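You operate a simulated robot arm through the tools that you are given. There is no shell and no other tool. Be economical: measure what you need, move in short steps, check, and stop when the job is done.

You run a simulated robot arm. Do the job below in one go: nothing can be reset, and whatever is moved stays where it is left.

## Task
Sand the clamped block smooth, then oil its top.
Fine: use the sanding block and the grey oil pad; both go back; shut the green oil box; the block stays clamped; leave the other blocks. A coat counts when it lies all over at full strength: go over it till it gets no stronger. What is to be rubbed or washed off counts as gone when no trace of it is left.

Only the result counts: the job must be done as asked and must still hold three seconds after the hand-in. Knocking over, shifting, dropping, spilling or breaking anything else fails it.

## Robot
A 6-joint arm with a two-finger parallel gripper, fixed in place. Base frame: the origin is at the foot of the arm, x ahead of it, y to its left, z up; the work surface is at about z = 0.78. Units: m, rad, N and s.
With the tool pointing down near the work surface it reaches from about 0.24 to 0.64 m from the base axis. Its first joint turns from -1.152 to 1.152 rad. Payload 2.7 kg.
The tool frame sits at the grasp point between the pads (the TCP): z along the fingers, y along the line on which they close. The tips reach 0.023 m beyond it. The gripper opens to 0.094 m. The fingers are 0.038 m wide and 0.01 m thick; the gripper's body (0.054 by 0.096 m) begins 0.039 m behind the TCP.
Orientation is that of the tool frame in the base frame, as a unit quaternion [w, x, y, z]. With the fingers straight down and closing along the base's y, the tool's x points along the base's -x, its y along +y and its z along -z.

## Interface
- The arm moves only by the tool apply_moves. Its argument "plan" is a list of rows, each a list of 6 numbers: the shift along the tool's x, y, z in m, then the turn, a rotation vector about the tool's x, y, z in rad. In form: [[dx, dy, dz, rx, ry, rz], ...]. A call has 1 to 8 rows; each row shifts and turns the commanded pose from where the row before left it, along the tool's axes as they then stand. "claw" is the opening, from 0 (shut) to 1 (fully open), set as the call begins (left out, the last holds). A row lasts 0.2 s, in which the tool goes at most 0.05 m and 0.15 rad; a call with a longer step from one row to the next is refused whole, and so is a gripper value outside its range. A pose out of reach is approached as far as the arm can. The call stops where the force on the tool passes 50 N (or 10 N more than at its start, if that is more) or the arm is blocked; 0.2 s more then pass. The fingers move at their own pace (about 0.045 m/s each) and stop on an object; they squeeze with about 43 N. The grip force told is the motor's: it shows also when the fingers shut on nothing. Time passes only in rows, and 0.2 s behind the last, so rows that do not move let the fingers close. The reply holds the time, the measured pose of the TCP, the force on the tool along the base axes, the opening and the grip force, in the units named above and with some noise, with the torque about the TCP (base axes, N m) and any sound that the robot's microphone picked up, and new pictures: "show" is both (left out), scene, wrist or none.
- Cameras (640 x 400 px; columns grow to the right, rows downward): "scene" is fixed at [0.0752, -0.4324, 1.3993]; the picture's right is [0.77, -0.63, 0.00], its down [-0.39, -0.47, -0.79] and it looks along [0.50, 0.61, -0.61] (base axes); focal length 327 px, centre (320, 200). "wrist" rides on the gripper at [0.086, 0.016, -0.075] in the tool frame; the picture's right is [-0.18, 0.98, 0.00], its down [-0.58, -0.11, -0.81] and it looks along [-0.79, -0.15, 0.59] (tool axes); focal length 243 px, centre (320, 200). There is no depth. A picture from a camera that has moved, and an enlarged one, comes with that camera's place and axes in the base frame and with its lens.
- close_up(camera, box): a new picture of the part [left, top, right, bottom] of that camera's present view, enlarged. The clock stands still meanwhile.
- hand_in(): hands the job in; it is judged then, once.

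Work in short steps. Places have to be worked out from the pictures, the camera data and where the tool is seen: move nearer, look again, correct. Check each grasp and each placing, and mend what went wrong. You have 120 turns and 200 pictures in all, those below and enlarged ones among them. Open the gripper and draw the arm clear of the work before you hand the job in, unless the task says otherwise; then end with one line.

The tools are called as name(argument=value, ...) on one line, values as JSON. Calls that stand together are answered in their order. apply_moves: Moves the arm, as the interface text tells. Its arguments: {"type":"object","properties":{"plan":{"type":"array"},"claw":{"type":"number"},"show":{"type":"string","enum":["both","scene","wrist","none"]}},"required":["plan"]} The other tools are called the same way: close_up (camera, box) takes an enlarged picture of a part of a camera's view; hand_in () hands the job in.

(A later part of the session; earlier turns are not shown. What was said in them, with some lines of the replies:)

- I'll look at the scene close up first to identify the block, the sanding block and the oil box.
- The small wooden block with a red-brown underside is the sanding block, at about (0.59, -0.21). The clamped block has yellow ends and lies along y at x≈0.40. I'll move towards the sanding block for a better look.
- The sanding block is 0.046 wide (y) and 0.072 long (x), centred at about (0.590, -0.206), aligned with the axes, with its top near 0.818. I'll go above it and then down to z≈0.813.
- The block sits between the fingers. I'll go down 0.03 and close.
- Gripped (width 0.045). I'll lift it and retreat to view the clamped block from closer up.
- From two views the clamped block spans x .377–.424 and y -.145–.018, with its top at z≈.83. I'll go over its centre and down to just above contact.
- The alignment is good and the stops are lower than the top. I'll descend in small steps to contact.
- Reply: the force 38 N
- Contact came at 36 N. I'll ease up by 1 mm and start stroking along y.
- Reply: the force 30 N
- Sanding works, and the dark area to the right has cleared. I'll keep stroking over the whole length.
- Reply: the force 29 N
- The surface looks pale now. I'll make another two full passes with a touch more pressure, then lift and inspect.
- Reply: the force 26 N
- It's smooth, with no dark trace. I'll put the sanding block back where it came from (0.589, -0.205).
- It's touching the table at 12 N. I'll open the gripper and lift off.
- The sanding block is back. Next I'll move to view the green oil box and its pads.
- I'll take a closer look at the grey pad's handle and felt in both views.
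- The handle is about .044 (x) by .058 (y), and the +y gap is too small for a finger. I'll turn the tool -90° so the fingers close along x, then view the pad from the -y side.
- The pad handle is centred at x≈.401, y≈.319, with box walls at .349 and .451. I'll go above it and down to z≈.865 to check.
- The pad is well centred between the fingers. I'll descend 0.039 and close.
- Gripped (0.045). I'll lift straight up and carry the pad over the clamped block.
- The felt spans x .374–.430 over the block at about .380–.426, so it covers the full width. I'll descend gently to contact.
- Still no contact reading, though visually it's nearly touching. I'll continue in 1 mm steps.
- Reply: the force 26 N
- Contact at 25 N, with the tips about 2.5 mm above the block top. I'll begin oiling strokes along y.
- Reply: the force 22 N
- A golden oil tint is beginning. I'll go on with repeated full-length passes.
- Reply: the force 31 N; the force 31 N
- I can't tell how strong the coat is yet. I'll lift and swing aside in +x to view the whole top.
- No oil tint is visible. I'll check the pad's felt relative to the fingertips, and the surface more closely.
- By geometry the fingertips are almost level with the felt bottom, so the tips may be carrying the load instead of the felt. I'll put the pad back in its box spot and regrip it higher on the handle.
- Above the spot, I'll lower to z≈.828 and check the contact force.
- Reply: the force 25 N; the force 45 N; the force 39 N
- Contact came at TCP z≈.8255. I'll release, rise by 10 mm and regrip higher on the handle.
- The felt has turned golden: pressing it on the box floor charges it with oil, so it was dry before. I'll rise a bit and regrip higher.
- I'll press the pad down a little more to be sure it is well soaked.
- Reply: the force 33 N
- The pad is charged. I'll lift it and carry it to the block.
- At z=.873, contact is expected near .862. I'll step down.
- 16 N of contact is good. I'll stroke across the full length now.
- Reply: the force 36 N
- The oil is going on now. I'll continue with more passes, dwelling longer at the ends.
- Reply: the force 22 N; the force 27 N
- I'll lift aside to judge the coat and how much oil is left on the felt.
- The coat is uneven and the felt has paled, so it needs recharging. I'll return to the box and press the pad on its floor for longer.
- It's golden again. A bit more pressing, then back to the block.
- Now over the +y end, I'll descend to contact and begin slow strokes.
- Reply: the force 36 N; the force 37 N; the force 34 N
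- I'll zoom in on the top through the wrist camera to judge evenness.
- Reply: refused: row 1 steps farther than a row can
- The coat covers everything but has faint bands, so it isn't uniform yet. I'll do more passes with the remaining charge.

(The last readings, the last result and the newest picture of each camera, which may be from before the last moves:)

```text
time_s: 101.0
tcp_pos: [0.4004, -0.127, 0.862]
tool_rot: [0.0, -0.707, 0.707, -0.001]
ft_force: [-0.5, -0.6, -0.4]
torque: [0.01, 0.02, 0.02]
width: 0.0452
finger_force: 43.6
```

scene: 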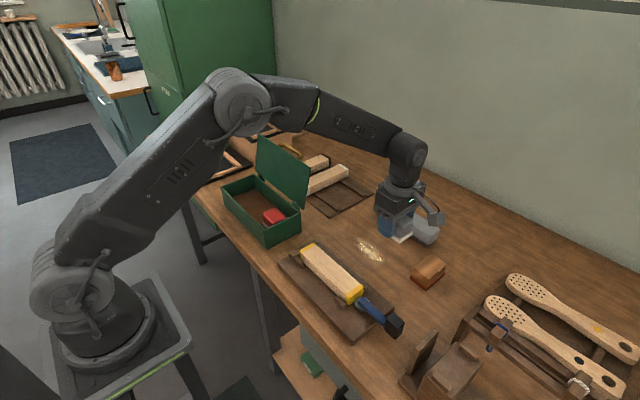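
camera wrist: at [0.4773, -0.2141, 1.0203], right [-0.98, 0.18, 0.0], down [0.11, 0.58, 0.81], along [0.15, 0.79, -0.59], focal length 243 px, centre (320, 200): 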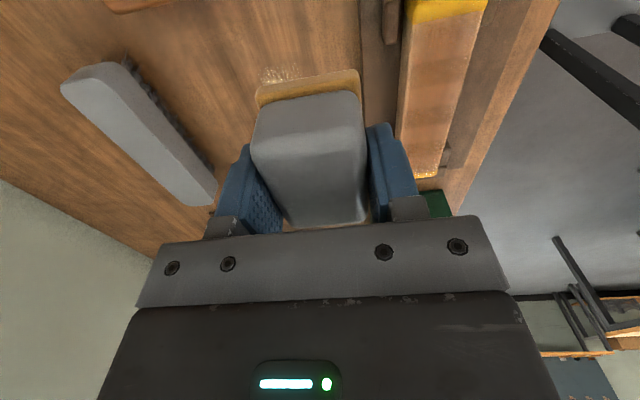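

apply_moves(plan=[[0, 0, 0.0015, 0, 0, 0], [0, 0, 0.0005, 0, 0, 0], [-0.02, 0, 0, 0, 0, 0], [0.02, 0, 0, 0, 0, 0], [-0.02, 0, 0, 0, 0, 0], [-0.02, 0, 0, 0, 0, 0], [-0.02, 0, 0, 0, 0, 0]], show="none")

apply_moves(plan=[[-0.02, 0, 0, 0, 0, 0], [-0.02, 0, 0, 0, 0, 0], [-0.025, 0, 0, 0, 0, 0], [0.02, 0, 0, 0, 0, 0], [-0.02, 0, 0, 0, 0, 0], [0.02, 0, 0, 0, 0, 0], [0.02, 0, 0, 0, 0, 0], [0.02, 0, 0, 0, 0, 0]], show="none")

apply_moves(plan=[[0.02, 0, 0, 0, 0, 0], [0.02, 0, 0, 0, 0, 0], [0.025, 0, 0, 0, 0, 0], [-0.025, 0, 0, 0, 0, 0], [0.025, 0, 0, 0, 0, 0], [0, 0, 0, 0, 0, 0]], show="none")

close_up(camera="scene", box=[270, 220, 400, 320])

```text
time_s: 102.6
tcp_pos: [0.4028, -0.0661, 0.8613]
tool_rot: [-0.001, -0.707, 0.707, 0.0]
ft_force: [0.7, -0.4, -0.3]
torque: [-0.06, -0.01, 0.04]
width: 0.045
finger_force: 43.6
```

```text
time_s: 104.4
tcp_pos: [0.4009, -0.0624, 0.862]
tool_rot: [-0.001, -0.707, 0.707, 0.0]
ft_force: [0.5, 3.2, 5.4]
torque: [0.05, -0.02, 0.03]
width: 0.0452
finger_force: 42.9
```

```text
time_s: 105.8
tcp_pos: [0.3998, -0.1254, 0.8598]
tool_rot: [-0.001, 0.708, -0.707, 0.001]
ft_force: [0.2, 8.7, 16.9]
torque: [0.65, -0.05, 0.01]
width: 0.0451
finger_force: 43.4
```

```text
4.00 times, centred on (335, 270) of scene
camera zoom: at [0.075, -0.4321, 1.3994], right [0.77, -0.63, 0.0], down [-0.39, -0.47, -0.79], along [0.5, 0.61, -0.61], focal length 1306 px, centre (260, -80)
```

zoom: 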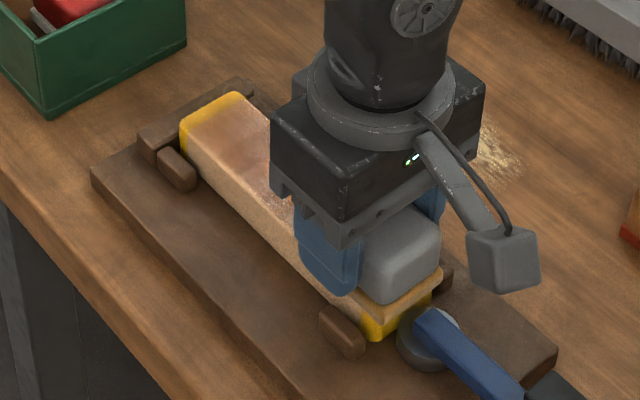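

Pressure was too light mid-block. I'll press 0.8 mm more and make further full passes.

apply_moves(plan=[[-0.02, 0, 0.0006, 0, 0, 0], [-0.02, 0, 0.0003, 0, 0, 0], [-0.02, 0, 0, 0, 0, 0], [-0.02, 0, 0, 0, 0, 0], [-0.02, 0, 0, 0, 0, 0], [-0.025, 0, 0, 0, 0, 0], [0.01, 0, 0, 0, 0, 0], [-0.01, 0, 0, 0, 0, 0]], show="none")

apply_moves(plan=[[0.02, 0, 0, 0, 0, 0], [0.02, 0, 0, 0, 0, 0], [0.02, 0, 0, 0, 0, 0], [0.02, 0, 0, 0, 0, 0], [0.02, 0, 0, 0, 0, 0], [0.025, 0, 0, 0, 0, 0], [-0.01, 0, 0, 0, 0, 0], [0.01, 0, 0, 0, 0, 0]], show="none")

apply_moves(plan=[[-0.02, 0, 0, 0, 0, 0], [-0.02, 0, 0, 0, 0, 0], [-0.02, 0, 0, 0, 0, 0], [-0.02, 0, 0, 0, 0, 0], [-0.02, 0, 0, 0, 0, 0], [-0.025, 0, 0, 0, 0, 0]], show="none")

apply_moves(plan=[[0.025, 0, 0, 0, 0, 0], [0.025, 0, 0, 0, 0, 0], [0.025, 0, 0, 0, 0, 0], [0.025, 0, 0, 0, 0, 0], [0.025, 0, 0, 0, 0, 0], [0, 0, -0.03, 0, 0, 0], [0, 0, -0.045, 0, 0, 0], [0, -0.045, -0.01, 0, 0, 0]], show="none")

apply_moves(plan=[[0, -0.045, 0, 0, 0, 0], [0, -0.04, 0, 0, 0, 0], [0, 0, 0, 0, 0, 0]], show="wrist")

close_up(camera="scene", box=[295, 230, 375, 310])

close_up(camera="wrist", box=[380, 0, 620, 190])

```text
time_s: 107.6
tcp_pos: [0.401, -0.0027, 0.8608]
tool_rot: [-0.001, 0.707, -0.707, 0.0]
ft_force: [0.7, -12.7, 26.5]
torque: [-0.99, -0.06, -0.01]
width: 0.0453
finger_force: 43.0
```

```text
time_s: 109.4
tcp_pos: [0.4023, -0.1256, 0.8584]
tool_rot: [0.0, 0.707, -0.707, 0.0]
ft_force: [0.6, 15.7, 36.0]
torque: [0.92, -0.03, -0.02]
width: 0.0452
finger_force: 42.9
```

```text
time_s: 110.8
tcp_pos: [0.4018, -0.0002, 0.86]
tool_rot: [-0.001, 0.707, -0.707, 0.001]
ft_force: [0.4, -13.9, 36.6]
torque: [-1.07, -0.08, 0.07]
width: 0.0452
finger_force: 43.6
```

```text
time_s: 112.6
tcp_pos: [0.4446, -0.124, 0.9451]
tool_rot: [0.0, 0.707, -0.707, -0.001]
ft_force: [0.3, -0.3, -1.5]
torque: [0.04, 0.02, 0.0]
width: 0.0451
finger_force: 42.9
```

```text
time_s: 113.4
tcp_pos: [0.5296, -0.1227, 0.9461]
tool_rot: [0.0, -0.707, 0.708, 0.0]
ft_force: [0.1, 0.1, 0.0]
torque: [0.0, -0.03, 0.03]
width: 0.0451
finger_force: 43.3
camera wrist: at [0.5128, -0.2091, 1.0206], right [-0.98, 0.18, 0.0], down [0.11, 0.58, 0.81], along [0.15, 0.79, -0.59], focal length 243 px, centre (320, 200)
```

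wrist: 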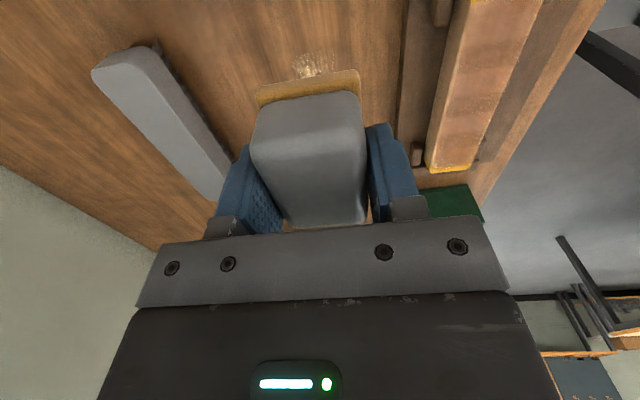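

```text
5.00 times, centred on (335, 270) of scene
camera zoom: at [0.0752, -0.4324, 1.3993], right [0.77, -0.63, 0.0], down [-0.39, -0.47, -0.79], along [0.5, 0.61, -0.61], focal length 1633 px, centre (245, -150)
```

zoom: 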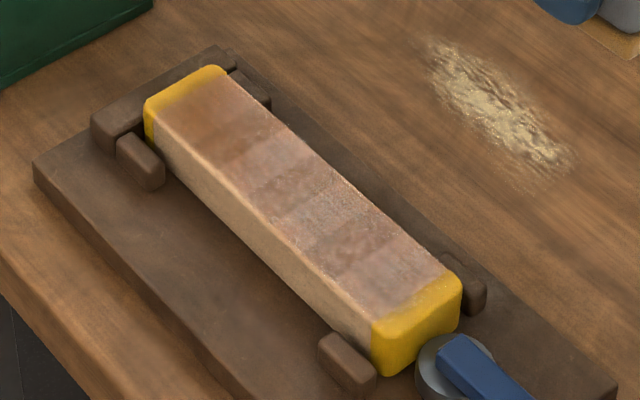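

```text
2.11 times, centred on (500, 95) of wrist
camera zoom: at [0.5128, -0.2091, 1.0206], right [-0.98, 0.18, 0.0], down [0.11, 0.58, 0.81], along [0.15, 0.79, -0.59], focal length 511 px, centre (-59, 421)
```

zoom: 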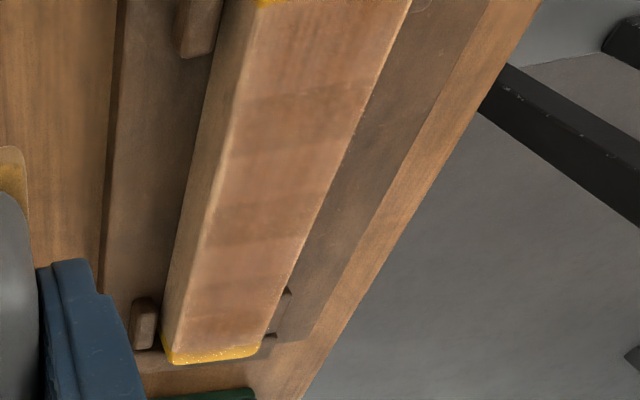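

The coat looks the same as before these passes. To be sure it's saturated, I'll take a reference close-up, recharge the pad and do one more firm, slow round to compare.

close_up(camera="scene", box=[300, 238, 364, 302])

apply_moves(plan=[[0, 0.045, -0.01, 0, 0, 0], [0, 0.045, 0, 0, 0, 0], [0, 0.038, 0, 0, 0, 0], [-0.045, 0, 0, 0, 0, 0], [-0.045, 0, 0, 0, 0, 0], [-0.045, 0, 0, 0, 0, 0], [-0.045, 0, 0, 0, 0, 0], [-0.045, 0, 0, 0, 0, 0]], show="none")

apply_moves(plan=[[-0.045, 0, 0, 0, 0, 0], [-0.045, 0, 0, 0, 0, 0], [-0.045, 0, 0, 0, 0, 0], [-0.045, 0, 0, 0, 0, 0], [-0.037, 0, 0.02, 0, 0, 0], [0, 0, 0.045, 0, 0, 0], [0, 0, 0.04, 0, 0, 0], [0, 0, 0, 0, 0, 0]], show="wrist")

```text
6.25 times, centred on (332, 270) of scene
camera zoom: at [0.0752, -0.4324, 1.3993], right [0.77, -0.63, 0.0], down [-0.39, -0.47, -0.79], along [0.5, 0.61, -0.61], focal length 2041 px, centre (245, -238)
```

zoom: 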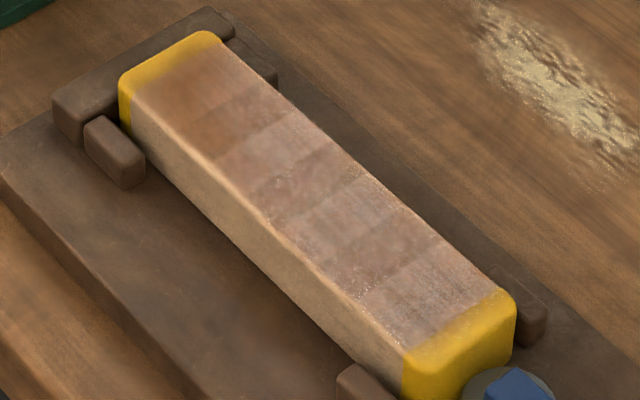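

```text
time_s: 115.2
tcp_pos: [0.403, 0.1007, 0.9535]
tool_rot: [0.0, -0.707, 0.707, 0.0]
ft_force: [0.4, 0.2, -0.9]
torque: [0.04, -0.01, -0.01]
width: 0.0455
finger_force: 43.3
```

```text
time_s: 117.0
tcp_pos: [0.4024, 0.3165, 0.8496]
tool_rot: [0.0, 0.708, -0.707, 0.0]
ft_force: [0.1, -0.4, -0.4]
torque: [-0.02, -0.03, 0.01]
width: 0.0452
finger_force: 42.8
camera wrist: at [0.3862, 0.229, 0.9242], right [-0.98, 0.18, 0.0], down [0.11, 0.58, 0.81], along [0.15, 0.79, -0.59], focal length 243 px, centre (320, 200)
```

wrist: 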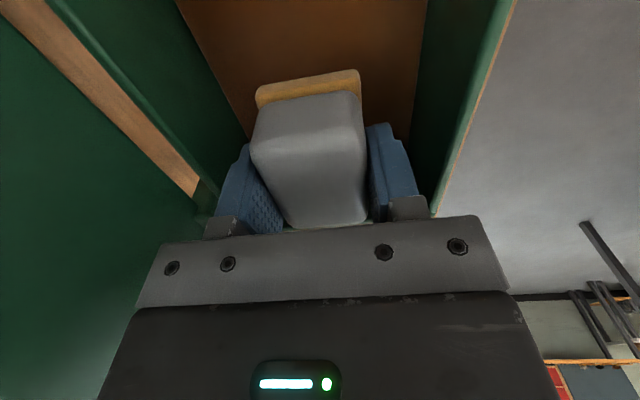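

apply_moves(plan=[[-0.002, 0.002, 0.01, 0, 0, 0], [0, 0, 0.005, 0, 0, 0], [0, 0, 0.002, 0, 0, 0], [0, 0, 0.0008, 0, 0, 0], [0, 0, 0, 0, 0, 0], [0, 0, 0, 0, 0, 0], [0, 0, 0, 0, 0, 0], [0, 0, 0, 0, 0, 0]], show="none")

apply_moves(plan=[[0, 0, 0, 0, 0, 0], [0, 0, 0, 0, 0, 0], [0, 0, -0.03, 0, 0, 0], [0, 0, -0.045, 0, 0, 0], [0, 0, -0.045, 0, 0, 0], [0.045, -0.001, 0, 0, 0, 0], [0.045, -0.001, 0, 0, 0, 0], [0.045, 0, 0, 0, 0, 0]], show="wrist")

apply_moves(plan=[[0.045, 0, 0, 0, 0, 0], [0.045, 0, 0, 0, 0, 0], [0.045, 0, 0, 0, 0, 0], [0.045, 0, 0.02, 0, 0, 0], [0.01, 0, 0.04, 0, 0, 0], [0, 0, 0.022, 0, 0, 0], [0, 0, 0, 0, 0, 0]], show="none")

```text
time_s: 118.8
tcp_pos: [0.4015, 0.3166, 0.8312]
tool_rot: [0.002, -0.707, 0.707, 0.001]
ft_force: [-3.4, 0.4, 14.5]
torque: [-0.1, -0.18, -0.03]
width: 0.0455
finger_force: 42.8
```

```text
time_s: 120.6
tcp_pos: [0.4033, 0.1823, 0.952]
tool_rot: [0.0, 0.707, -0.707, 0.001]
ft_force: [0.5, 0.8, -1.0]
torque: [0.01, -0.03, 0.03]
width: 0.0456
finger_force: 43.1
camera wrist: at [0.387, 0.0952, 1.0273], right [-0.98, 0.18, 0.0], down [0.11, 0.58, 0.81], along [0.15, 0.79, -0.59], focal length 243 px, centre (320, 200)
```

wrist: 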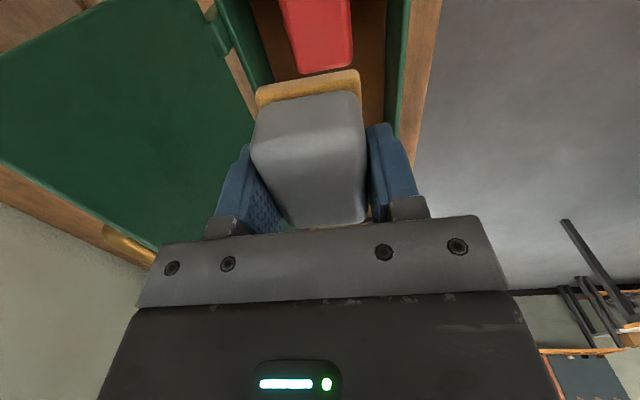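

```text
time_s: 122.2
tcp_pos: [0.4016, -0.0055, 0.8698]
tool_rot: [0.0, -0.707, 0.707, 0.0]
ft_force: [0.2, -0.7, -0.3]
torque: [0.0, 0.03, -0.01]
width: 0.0456
finger_force: 42.9
```

apply_moves(plan=[[0, 0, 0.005, 0, 0, 0], [0, 0, 0.003, 0, 0, 0], [0, 0, 0.0015, 0, 0, 0], [0, 0, 0.0008, 0, 0, 0], [0, 0, 0, 0, 0, 0]], show="none")

```text
time_s: 123.4
tcp_pos: [0.4031, -0.0073, 0.8592]
tool_rot: [0.0, -0.707, 0.707, -0.001]
ft_force: [-7.0, 0.1, 20.7]
torque: [-0.47, -0.03, -0.1]
width: 0.0452
finger_force: 42.5
```

20 N of contact. I'll make slow overlapping strokes with slight x offsets.

apply_moves(plan=[[-0.01, 0, 0, 0, 0, 0], [0.015, 0, 0, 0, 0, 0], [0.015, 0, 0, 0, 0, 0], [0.015, 0, 0, 0, 0, 0], [0.015, 0, 0, 0, 0, 0], [0.015, 0, 0, 0, 0, 0], [0.015, 0, 0, 0, 0, 0], [0.015, 0, 0, 0, 0, 0]], show="none")

apply_moves(plan=[[0.015, 0, 0, 0, 0, 0], [0.015, 0, 0, 0, 0, 0], [-0.015, -0.004, 0, 0, 0, 0], [-0.02, 0, 0, 0, 0, 0], [-0.02, 0, 0, 0, 0, 0], [-0.02, 0, 0, 0, 0, 0], [-0.02, 0, 0, 0, 0, 0], [-0.025, 0, 0, 0, 0, 0]], show="none")

apply_moves(plan=[[0.02, 0.008, 0, 0, 0, 0], [0.02, 0, 0, 0, 0, 0], [0.02, 0, 0, 0, 0, 0], [0.02, 0, 0, 0, 0, 0], [0.02, 0, 0, 0, 0, 0], [0.02, 0, 0, 0, 0, 0]], show="none")

apply_moves(plan=[[0, 0, -0.03, 0, 0, 0], [0, 0, -0.045, 0, 0, 0], [0, -0.045, -0.01, 0, 0, 0], [0, -0.045, 0, 0, 0, 0], [0, -0.045, 0, 0, 0, 0], [0, 0, 0, 0, 0, 0]], show="wrist")

close_up(camera="scene", box=[300, 238, 364, 302])

```text
time_s: 125.2
tcp_pos: [0.4046, -0.1028, 0.8609]
tool_rot: [-0.001, 0.707, -0.707, 0.002]
ft_force: [0.9, 11.5, 32.2]
torque: [1.02, -0.25, 0.01]
width: 0.0454
finger_force: 42.9
```

```text
time_s: 127.0
tcp_pos: [0.4069, -0.012, 0.8597]
tool_rot: [0.003, -0.707, 0.707, -0.001]
ft_force: [1.0, -13.3, 35.6]
torque: [-1.23, -0.18, 0.05]
width: 0.0455
finger_force: 42.7
```

```text
time_s: 128.4
tcp_pos: [0.4001, -0.1329, 0.8603]
tool_rot: [-0.001, 0.708, -0.707, 0.0]
ft_force: [-0.9, 12.7, 33.3]
torque: [1.05, -0.4, 0.07]
width: 0.0452
finger_force: 42.6
```

```text
time_s: 129.8
tcp_pos: [0.5353, -0.1314, 0.9413]
tool_rot: [-0.001, 0.707, -0.707, 0.0]
ft_force: [0.4, 0.3, -1.6]
torque: [0.02, -0.02, 0.02]
width: 0.0453
finger_force: 42.9
camera wrist: at [0.5183, -0.2182, 1.0168], right [-0.98, 0.18, 0.0], down [0.11, 0.58, 0.81], along [0.15, 0.79, -0.59], focal length 243 px, centre (320, 200)
```

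wrist: 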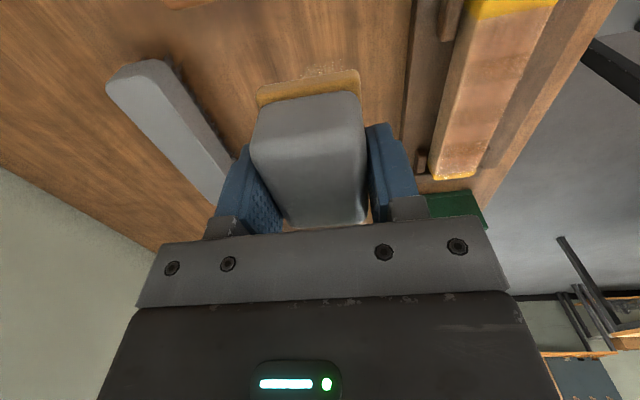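

```text
6.25 times, centred on (332, 270) of scene
camera zoom: at [0.0752, -0.4324, 1.3993], right [0.77, -0.63, 0.0], down [-0.39, -0.47, -0.79], along [0.5, 0.61, -0.61], focal length 2041 px, centre (245, -238)
```

zoom: 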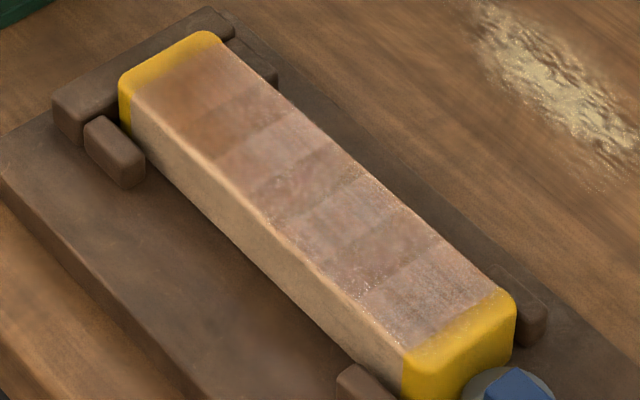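

The picture matches the reference exactly: the coat gets no stronger, and the bands are texture. I'll return the pad to its place in the box.

apply_moves(plan=[[0, 0.045, -0.01, 0, 0, 0], [0, 0.045, 0, 0, 0, 0], [0, 0.045, 0, 0, 0, 0], [-0.045, 0, 0, 0, 0, 0], [-0.045, 0, 0, 0, 0, 0], [-0.045, 0, 0, 0, 0, 0], [-0.045, 0, 0, 0, 0, 0], [-0.045, 0, 0, 0, 0, 0]], show="none")

apply_moves(plan=[[-0.045, 0, 0, 0, 0, 0], [-0.045, 0, 0, 0, 0, 0], [-0.045, 0, 0, 0, 0, 0], [-0.045, 0, 0, 0, 0, 0], [-0.045, 0, 0, 0, 0, 0], [-0.001, 0, 0.045, 0, 0, 0], [0, 0, 0.045, 0, 0, 0], [0, 0, 0.01, 0, 0, 0]], show="wrist")

```text
time_s: 131.6
tcp_pos: [0.4012, 0.0931, 0.9551]
tool_rot: [0.001, -0.706, 0.708, 0.0]
ft_force: [0.3, -0.1, -0.3]
torque: [0.02, 0.03, -0.03]
width: 0.0452
finger_force: 43.4
```

```text
time_s: 133.4
tcp_pos: [0.4002, 0.3168, 0.8538]
tool_rot: [0.0, -0.707, 0.707, 0.0]
ft_force: [-0.2, 0.8, -0.7]
torque: [-0.01, 0.0, 0.01]
width: 0.0452
finger_force: 42.9
camera wrist: at [0.3829, 0.2299, 0.9293], right [-0.98, 0.18, 0.0], down [0.11, 0.58, 0.81], along [0.15, 0.79, -0.59], focal length 243 px, centre (320, 200)
```

wrist: 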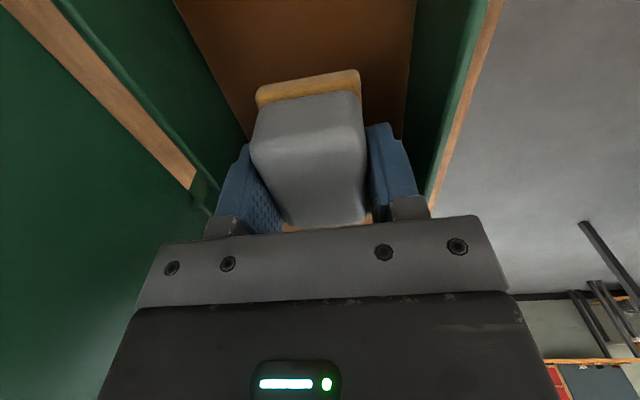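

Now lower to floor contact (≈.832).

apply_moves(plan=[[-0.002, 0, 0.012, 0, 0, 0], [0, 0, 0.007, 0, 0, 0], [0, 0, 0.002, 0, 0, 0], [0, 0, 0.0007, 0, 0, 0], [0, 0, 0, 0, 0, 0]], show="none")

```text
time_s: 134.6
tcp_pos: [0.3984, 0.3199, 0.8321]
tool_rot: [0.0, 0.708, -0.707, 0.0]
ft_force: [-0.2, 0.1, -1.0]
torque: [-0.01, -0.01, -0.01]
width: 0.0451
finger_force: 42.6
```

apply_moves(plan=[[0, 0, 0.0012, 0, 0, 0], [0, 0, 0, 0, 0, 0]], show="none")

apply_moves(plan=[[0, 0, 0, 0, 0, 0], [0, 0, 0, 0, 0, 0], [0, 0, 0, 0, 0, 0], [0, 0, -0.015, 0, 0, 0], [0, 0, -0.045, 0, 0, 0], [0, 0, -0.045, 0, 0, 0], [0.045, 0, -0.03, 0, 0, 0.0]], claw=0.64)

```text
time_s: 135.2
tcp_pos: [0.4003, 0.3211, 0.8318]
tool_rot: [-0.001, 0.707, -0.707, 0.001]
ft_force: [-4.9, -5.2, 13.7]
torque: [-0.26, -0.22, -0.11]
width: 0.0454
finger_force: 43.2
```

```text
refused: row 7 steps farther than a row can; nothing moved
```

apply_moves(plan=[[0, 0, 0, 0, 0, 0], [0, 0, 0, 0, 0, 0], [0, 0, 0, 0, 0, 0], [0, 0, -0.015, 0, 0, 0], [0, 0, -0.045, 0, 0, 0], [0, 0, -0.045, 0, 0, 0], [0.02, 0, -0.045, 0, 0, 0], [0.02, 0, -0.045, 0, 0, 0]], claw=0.64)

close_up(camera="scene", box=[200, 120, 340, 250])

```text
time_s: 137.0
tcp_pos: [0.3985, 0.2785, 1.0264]
tool_rot: [0.0, 0.707, -0.707, 0.001]
ft_force: [-1.2, -0.4, -0.5]
torque: [-0.01, -0.03, 0.06]
width: 0.0601
finger_force: 0.1
camera wrist: at [0.3823, 0.1915, 1.1005], right [-0.98, 0.18, 0.0], down [0.11, 0.58, 0.81], along [0.15, 0.79, -0.59], focal length 243 px, centre (320, 200)
```

scene: 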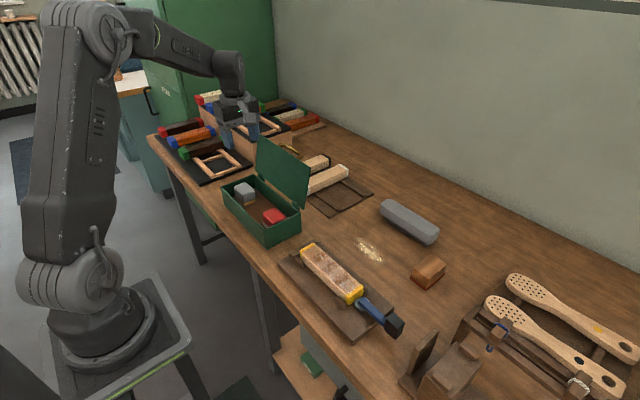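
wrist: 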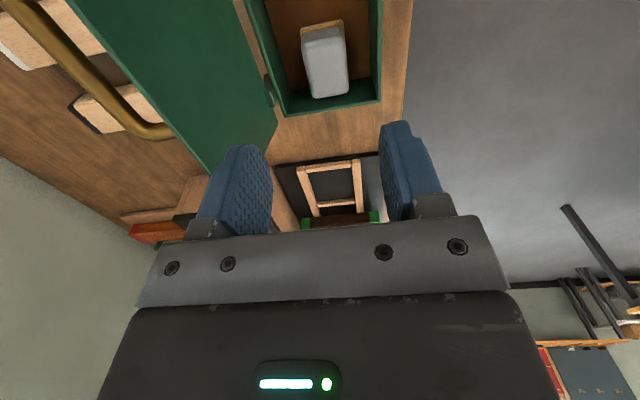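

```text
3.08 times, centred on (270, 185) of scene
camera zoom: at [0.0752, -0.4324, 1.3993], right [0.77, -0.63, 0.0], down [-0.39, -0.47, -0.79], along [0.5, 0.61, -0.61], focal length 1005 px, centre (474, 246)
```

zoom: 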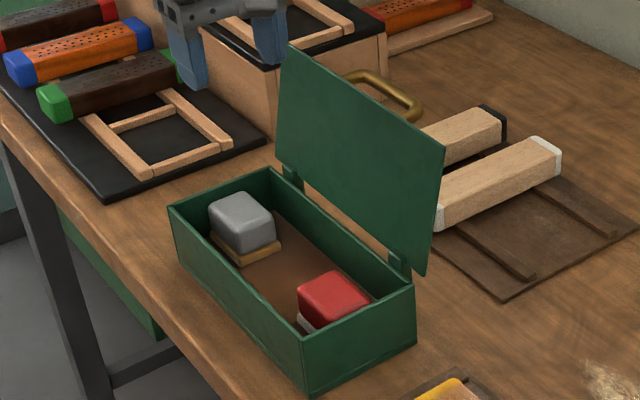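

The pad is back in its place. Next is the lid: a brass handle shows behind it, so I'll close the fingers and move up to view the lid's back side.

apply_moves(plan=[[0.015, 0, -0.04, 0, 0, 0], [0.042, -0.02, 0, 0, 0, 0], [0.042, -0.02, 0, 0, 0, 0], [0.042, -0.02, 0, 0, 0, 0], [0.035, -0.03, 0, 0, 0, 0], [0.02, -0.03, 0, 0, 0, 0], [0, 0, 0, 0, 0, 0]], claw=0)

close_up(camera="wrist", box=[160, 0, 480, 200])

close_up(camera="scene", box=[220, 110, 380, 250])

```text
time_s: 138.6
tcp_pos: [0.5163, 0.0853, 1.0652]
tool_rot: [0.0, 0.707, -0.707, 0.001]
ft_force: [-0.9, 0.3, 0.2]
torque: [0.02, 0.0, 0.0]
width: 0.0
finger_force: 42.1
camera wrist: at [0.5005, -0.0006, 1.1408], right [-0.98, 0.18, 0.0], down [0.11, 0.58, 0.81], along [0.15, 0.79, -0.59], focal length 243 px, centre (320, 200)
```

scene: 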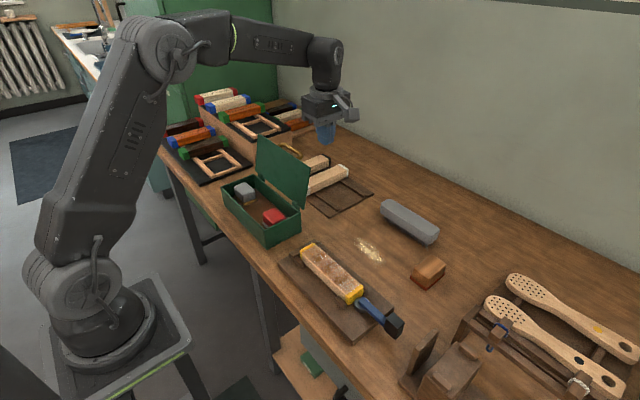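
wrist: 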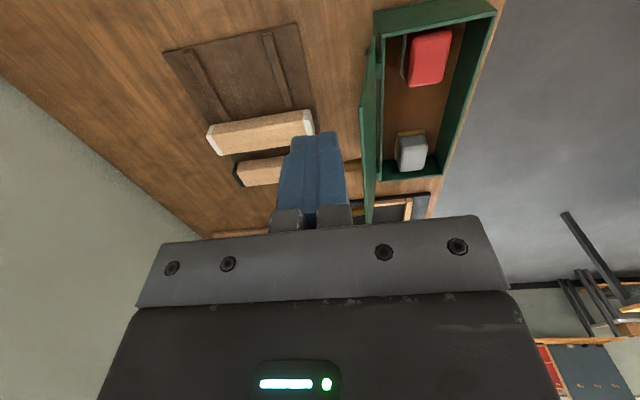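

```text
2.00 times, centred on (320, 100) of wrist
camera zoom: at [0.5005, -0.0006, 1.1408], right [-0.98, 0.18, 0.0], down [0.11, 0.58, 0.81], along [0.15, 0.79, -0.59], focal length 485 px, centre (320, 400)
```

zoom: 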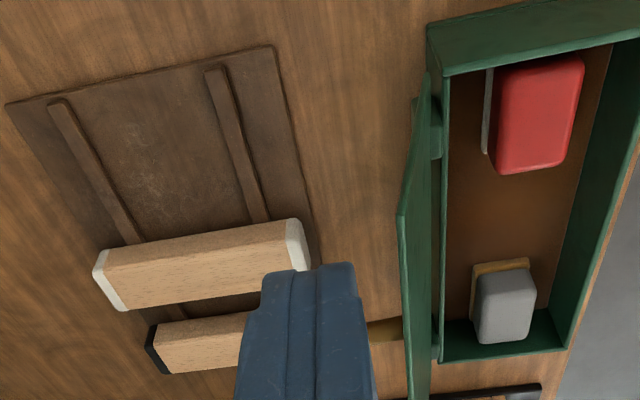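

```text
2.86 times, centred on (300, 180) of scene
camera zoom: at [0.0752, -0.4324, 1.3993], right [0.77, -0.63, 0.0], down [-0.39, -0.47, -0.79], along [0.5, 0.61, -0.61], focal length 933 px, centre (377, 257)
```

zoom: 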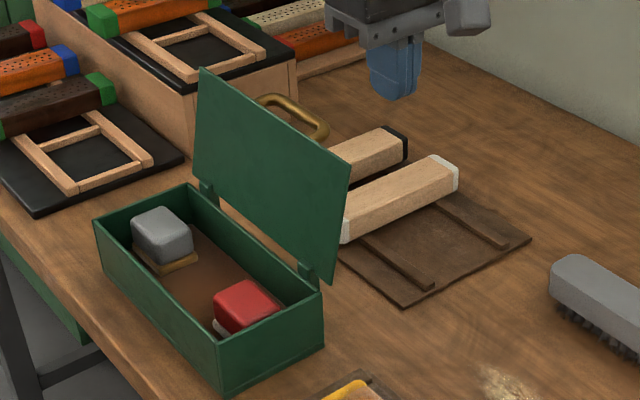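

The lid leans back: hinge at x≈.455, top edge at about (.49, z≈.96), and handle at y≈.2–.27 on its outer face. I'll put the closed fingers behind it at y≈.15.

apply_moves(plan=[[-0.033, -0.008, 0, 0, 0, 0], [-0.032, -0.008, 0, 0, 0, 0], [0, 0, 0.04, 0, 0, 0], [0, 0, 0.04, 0, 0, 0], [0, 0, 0.038, 0, 0, 0], [0, 0, 0, 0, 0, 0]])

close_up(camera="scene", box=[220, 110, 380, 250])

```text
time_s: 140.0
tcp_pos: [0.5349, 0.1522, 0.9453]
tool_rot: [0.0, -0.707, 0.707, 0.001]
ft_force: [-0.8, -0.4, 0.7]
torque: [-0.03, -0.01, -0.04]
width: 0.0001
finger_force: 42.3
camera wrist: at [0.5187, 0.0645, 1.0198], right [-0.98, 0.18, 0.0], down [0.11, 0.58, 0.81], along [0.15, 0.79, -0.59], focal length 243 px, centre (320, 200)
```

scene: 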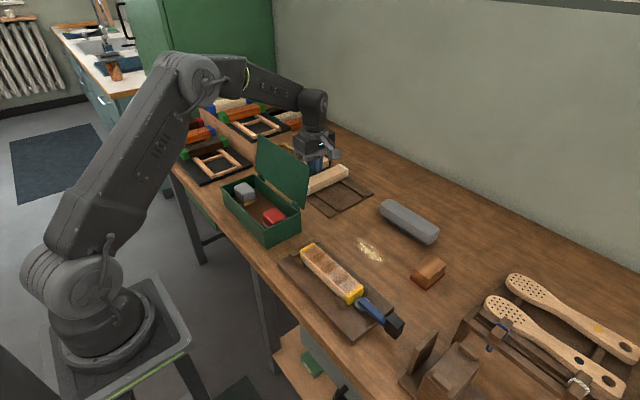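
wrist: 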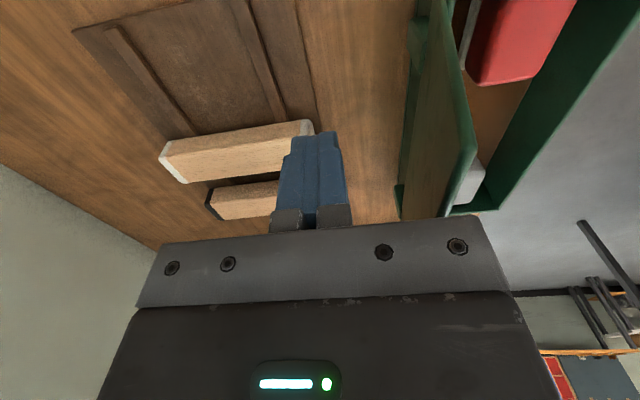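

```text
2.86 times, centred on (300, 180) of scene
camera zoom: at [0.0752, -0.4324, 1.3993], right [0.77, -0.63, 0.0], down [-0.39, -0.47, -0.79], along [0.5, 0.61, -0.61], focal length 933 px, centre (377, 257)
```

zoom: 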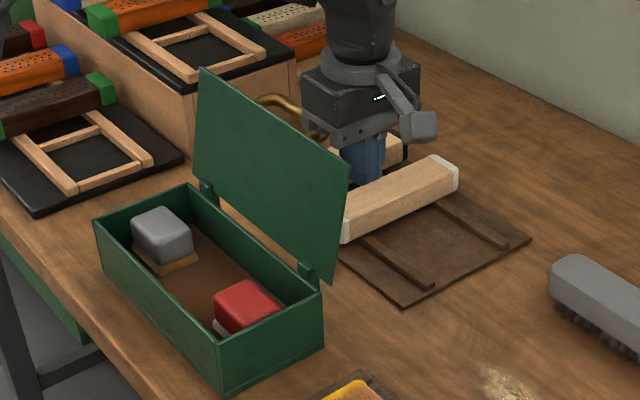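

The fingers are behind the lid with a clear gap. I'll push towards -x in small steps.

apply_moves(plan=[[0, 0.015, 0, 0, 0, 0], [0, 0.015, 0, 0, 0, 0], [0, 0.012, 0, 0, 0, 0], [0, 0.012, 0, 0, 0, 0], [0, 0.012, 0, 0, 0, 0], [0, 0, 0, 0, 0, 0]], show="scene")

```text
time_s: 141.4
tcp_pos: [0.4666, 0.1496, 0.9467]
tool_rot: [0.001, 0.707, -0.707, 0.0]
ft_force: [0.0, 0.1, 0.2]
torque: [-0.01, 0.03, -0.01]
width: 0.0
finger_force: 42.6
```

scene: 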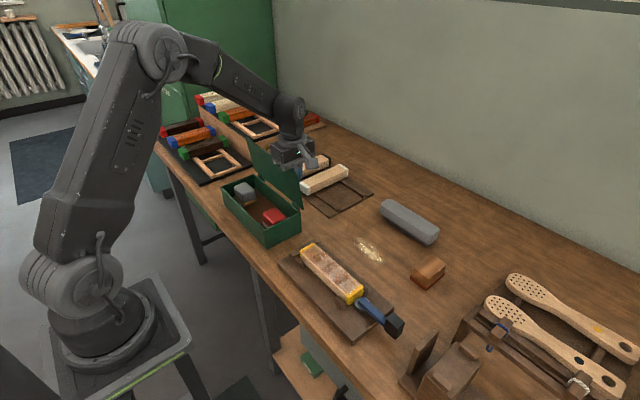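

The lid is moving and is about vertical. I'll keep pushing and follow it down in an arc.

apply_moves(plan=[[0, 0.015, 0, 0, 0, 0], [0, 0.015, 0, 0, 0, 0], [0, 0.015, 0, 0, 0, 0], [0, 0, 0, 0, 0, 0]], show="scene")

```text
time_s: 142.4
tcp_pos: [0.4236, 0.151, 0.9487]
tool_rot: [0.0, 0.708, -0.707, 0.0]
ft_force: [0.4, 0.4, -0.8]
torque: [0.0, 0.0, -0.02]
width: 0.0
finger_force: 42.3
```

scene: 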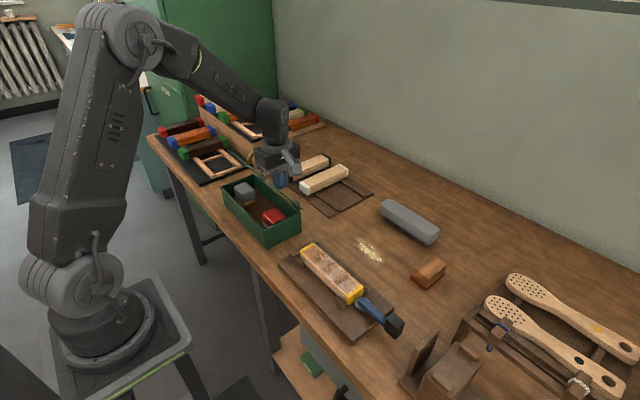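

close_up(camera="scene", box=[210, 120, 350, 250])

close_up(camera="wrist", box=[0, 0, 640, 400])

```text
3.08 times, centred on (280, 185) of scene
camera zoom: at [0.0752, -0.4324, 1.3993], right [0.77, -0.63, 0.0], down [-0.39, -0.47, -0.79], along [0.5, 0.61, -0.61], focal length 1005 px, centre (443, 246)
```

zoom: 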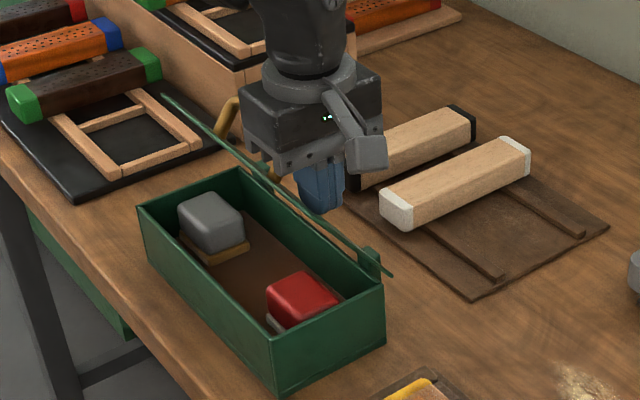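

```text
1.00 times, centred on (320, 200) of wrist (not enlarged: the box is as wide or as high as the picture)
camera zoom: at [0.4067, 0.0628, 1.0231], right [-0.98, 0.18, 0.0], down [0.11, 0.58, 0.81], along [0.15, 0.79, -0.59], focal length 243 px, centre (320, 200)
```

zoom: 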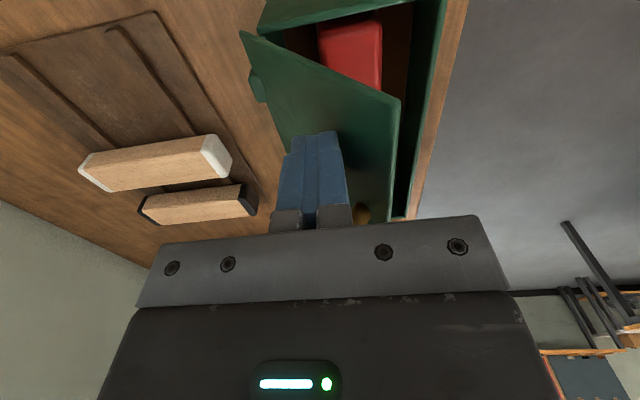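

The lid is past vertical and stays where it's pushed (the hinge has friction, and the handle rides on it). I'll follow its arc down.

apply_moves(plan=[[0, 0.022, 0.014, 0, 0, 0], [0, 0.016, 0.016, 0, 0, 0], [0, 0.01, 0.019, 0, 0, 0], [0, 0, 0, 0, 0, 0]], show="wrist")

close_up(camera="scene", box=[210, 120, 350, 250])

```text
time_s: 143.4
tcp_pos: [0.3753, 0.1497, 0.9005]
tool_rot: [-0.001, -0.707, 0.707, 0.0]
ft_force: [-0.6, 0.6, 0.2]
torque: [-0.01, 0.03, 0.01]
width: 0.0
finger_force: 42.2
camera wrist: at [0.3585, 0.0634, 0.9748], right [-0.98, 0.18, 0.0], down [0.11, 0.58, 0.81], along [0.15, 0.79, -0.59], focal length 243 px, centre (320, 200)
```

wrist: 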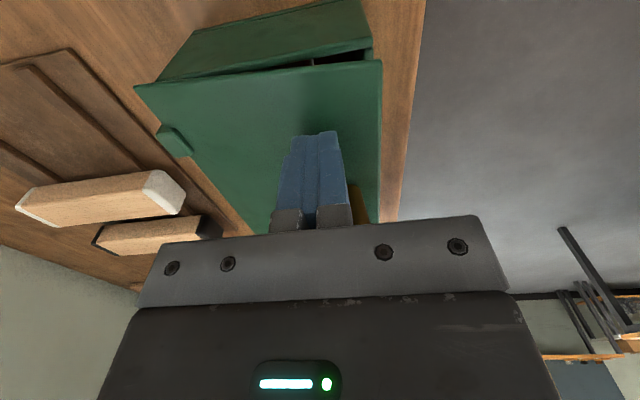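

```text
3.08 times, centred on (280, 185) of scene
camera zoom: at [0.0752, -0.4324, 1.3993], right [0.77, -0.63, 0.0], down [-0.39, -0.47, -0.79], along [0.5, 0.61, -0.61], focal length 1005 px, centre (443, 246)
```

zoom: 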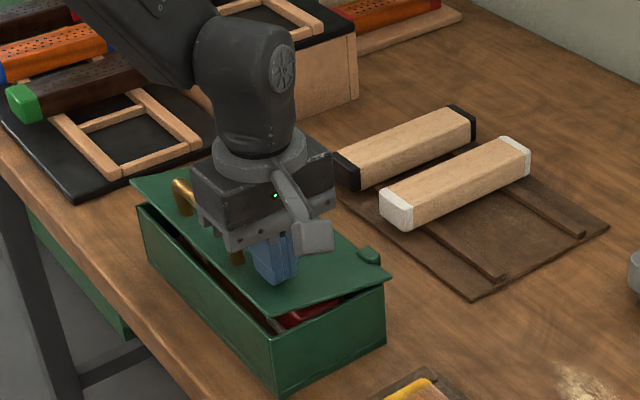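

Nearly shut. I'll press down gently on the lid.

apply_moves(plan=[[0, 0.003, 0.01, 0, 0, 0], [0, 0, 0.008, 0, 0, 0], [0, 0, 0.004, 0, 0, 0], [0, 0, 0.002, 0, 0, 0], [0, 0, 0, 0, 0, 0]], show="none")

close_up(camera="scene", box=[210, 120, 350, 250])

```text
time_s: 144.4
tcp_pos: [0.3728, 0.1506, 0.8791]
tool_rot: [0.001, -0.707, 0.707, 0.001]
ft_force: [-8.7, -2.0, 14.8]
torque: [-0.31, 0.16, -0.15]
width: 0.0003
finger_force: 42.5
stopped in row 5: the force on the tool passed its limit at 53 N (the readings are from after the stop); the commanded pose is now the measured one
```

```text
3.08 times, centred on (280, 185) of scene
camera zoom: at [0.0748, -0.4325, 1.3993], right [0.77, -0.63, 0.0], down [-0.39, -0.47, -0.79], along [0.5, 0.61, -0.61], focal length 1005 px, centre (443, 246)
```

zoom: 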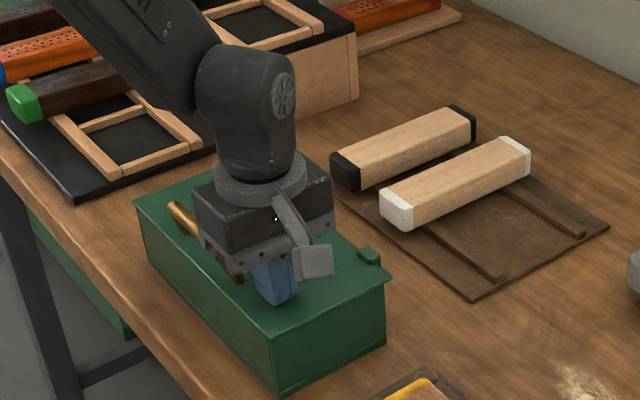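

The lid is shut. I'll lift straight up and draw clear, opening the gripper.

apply_moves(plan=[[0, 0, -0.03, 0, 0, 0], [0, 0, -0.045, 0, 0, 0], [0, 0, -0.045, 0, 0, 0], [0, 0, -0.045, 0, 0, 0], [0, 0, -0.045, 0, 0, 0], [0, 0.02, -0.02, 0, 0, 0], [0, 0, 0, 0, 0, 0]], claw=0.8)

close_up(camera="scene", box=[210, 140, 450, 350])

close_up(camera="scene", box=[215, 155, 311, 245])

```text
time_s: 146.1
tcp_pos: [0.3513, 0.1511, 1.1081]
tool_rot: [0.0, -0.707, 0.707, 0.001]
ft_force: [0.1, -0.3, 0.1]
torque: [0.0, 0.02, 0.0]
width: 0.0749
finger_force: 0.0
camera wrist: at [0.3355, 0.0633, 1.1838], right [-0.98, 0.18, 0.0], down [0.11, 0.58, 0.81], along [0.15, 0.79, -0.59], focal length 243 px, centre (320, 200)
```

scene: 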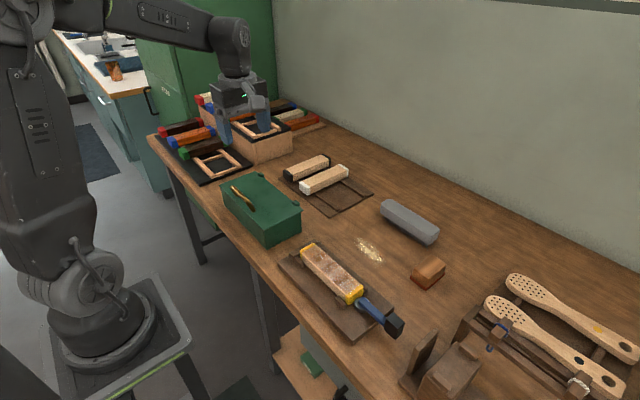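
wrist: 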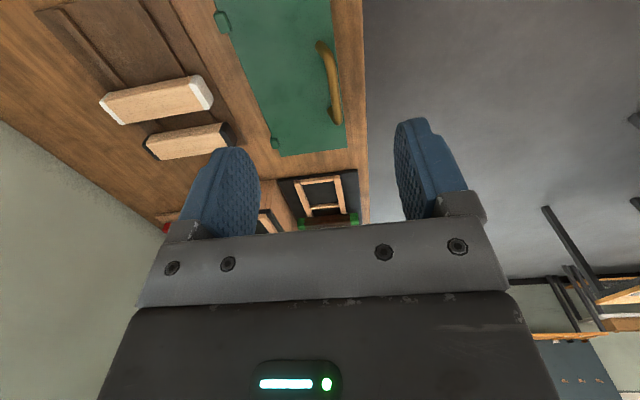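

```text
1.90 times, centred on (330, 245) of scene
camera zoom: at [0.0752, -0.4324, 1.3993], right [0.77, -0.63, 0.0], down [-0.39, -0.47, -0.79], along [0.5, 0.61, -0.61], focal length 622 px, centre (301, 114)
```

zoom: 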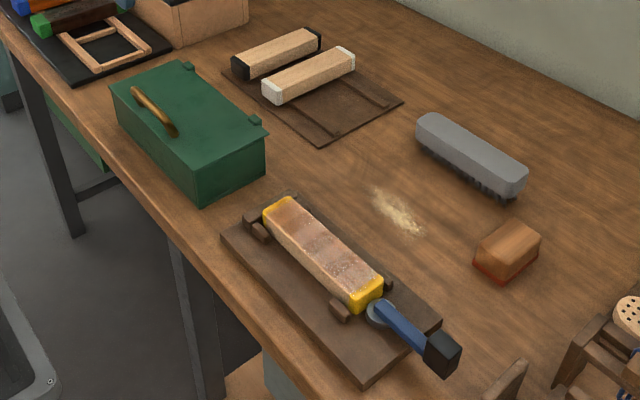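

```text
4.44 times, centred on (263, 200) of scene
camera zoom: at [0.0752, -0.4324, 1.3993], right [0.77, -0.63, 0.0], down [-0.39, -0.47, -0.79], along [0.5, 0.61, -0.61], focal length 1452 px, centre (573, 200)
```

zoom: 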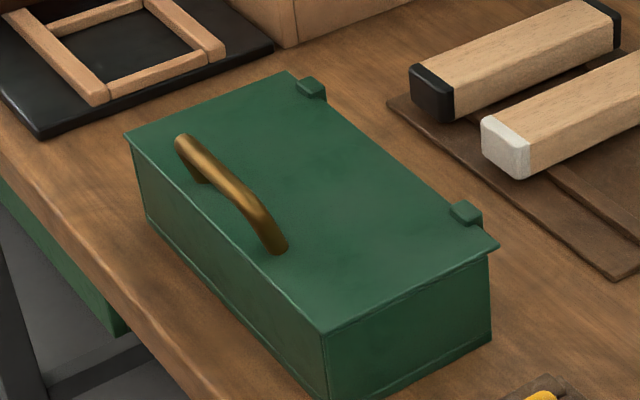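

The lid is shut and everything is in place. One last check of the coat from the wrist camera, above the block.

apply_moves(plan=[[0.045, 0, 0, 0, 0, 0], [0.045, 0, 0, 0, 0, 0], [0.045, 0, 0, 0, 0, 0], [0.045, 0, 0, 0, 0, 0], [0.045, 0, 0, 0, 0, 0], [0.03, 0, 0, 0, 0, 0], [0, 0, 0, 0, 0, 0]], show="wrist")

close_up(camera="wrist", box=[200, 0, 400, 160])

```text
time_s: 147.7
tcp_pos: [0.3541, -0.1052, 1.1066]
tool_rot: [-0.001, 0.707, -0.707, -0.001]
ft_force: [0.6, 0.3, 0.7]
torque: [0.01, 0.02, -0.06]
width: 0.075
finger_force: 0.1
camera wrist: at [0.3375, -0.1912, 1.1813], right [-0.98, 0.18, 0.0], down [0.11, 0.58, 0.81], along [0.15, 0.79, -0.59], focal length 243 px, centre (320, 200)
```

wrist: 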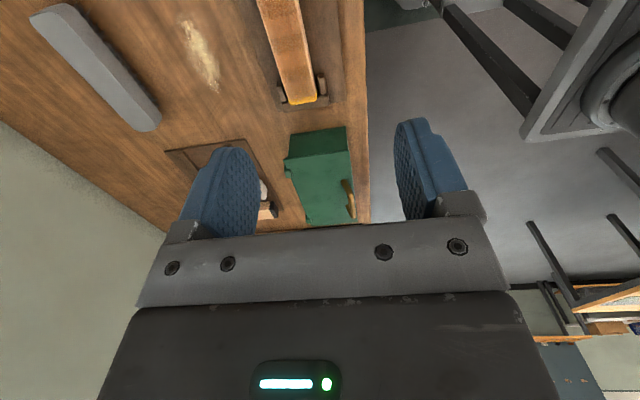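

```text
2.50 times, centred on (300, 80) of wrist
camera zoom: at [0.3375, -0.1912, 1.1813], right [-0.98, 0.18, 0.0], down [0.11, 0.58, 0.81], along [0.15, 0.79, -0.59], focal length 606 px, centre (370, 500)
```

zoom: 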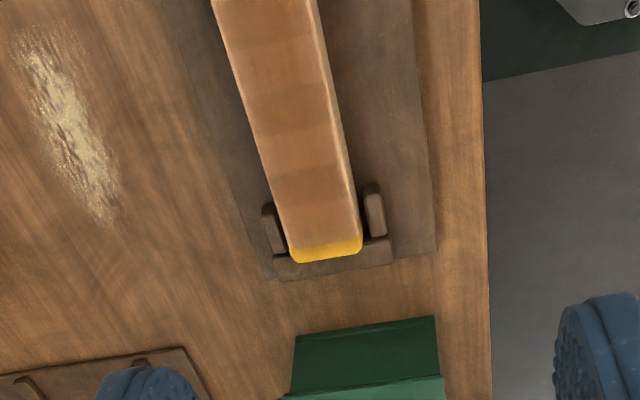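

From above the coat is an even orange all over, and it was unchanged by the extra charged pass. The tools are back, the box is shut, the gripper is open and the arm is clear, so I'm handing in.

hand_in()

```text
The job is handed in.
```

I sanded the clamped block smooth and oiled its top until an extra pass with a freshly charged pad made no visible difference. Faint bands still show in the coat; I took them for texture. The sanding block is back on the bench, the grey pad is back in the green oil box with the lid shut, the block is still clamped, and I left the other blocks alone.
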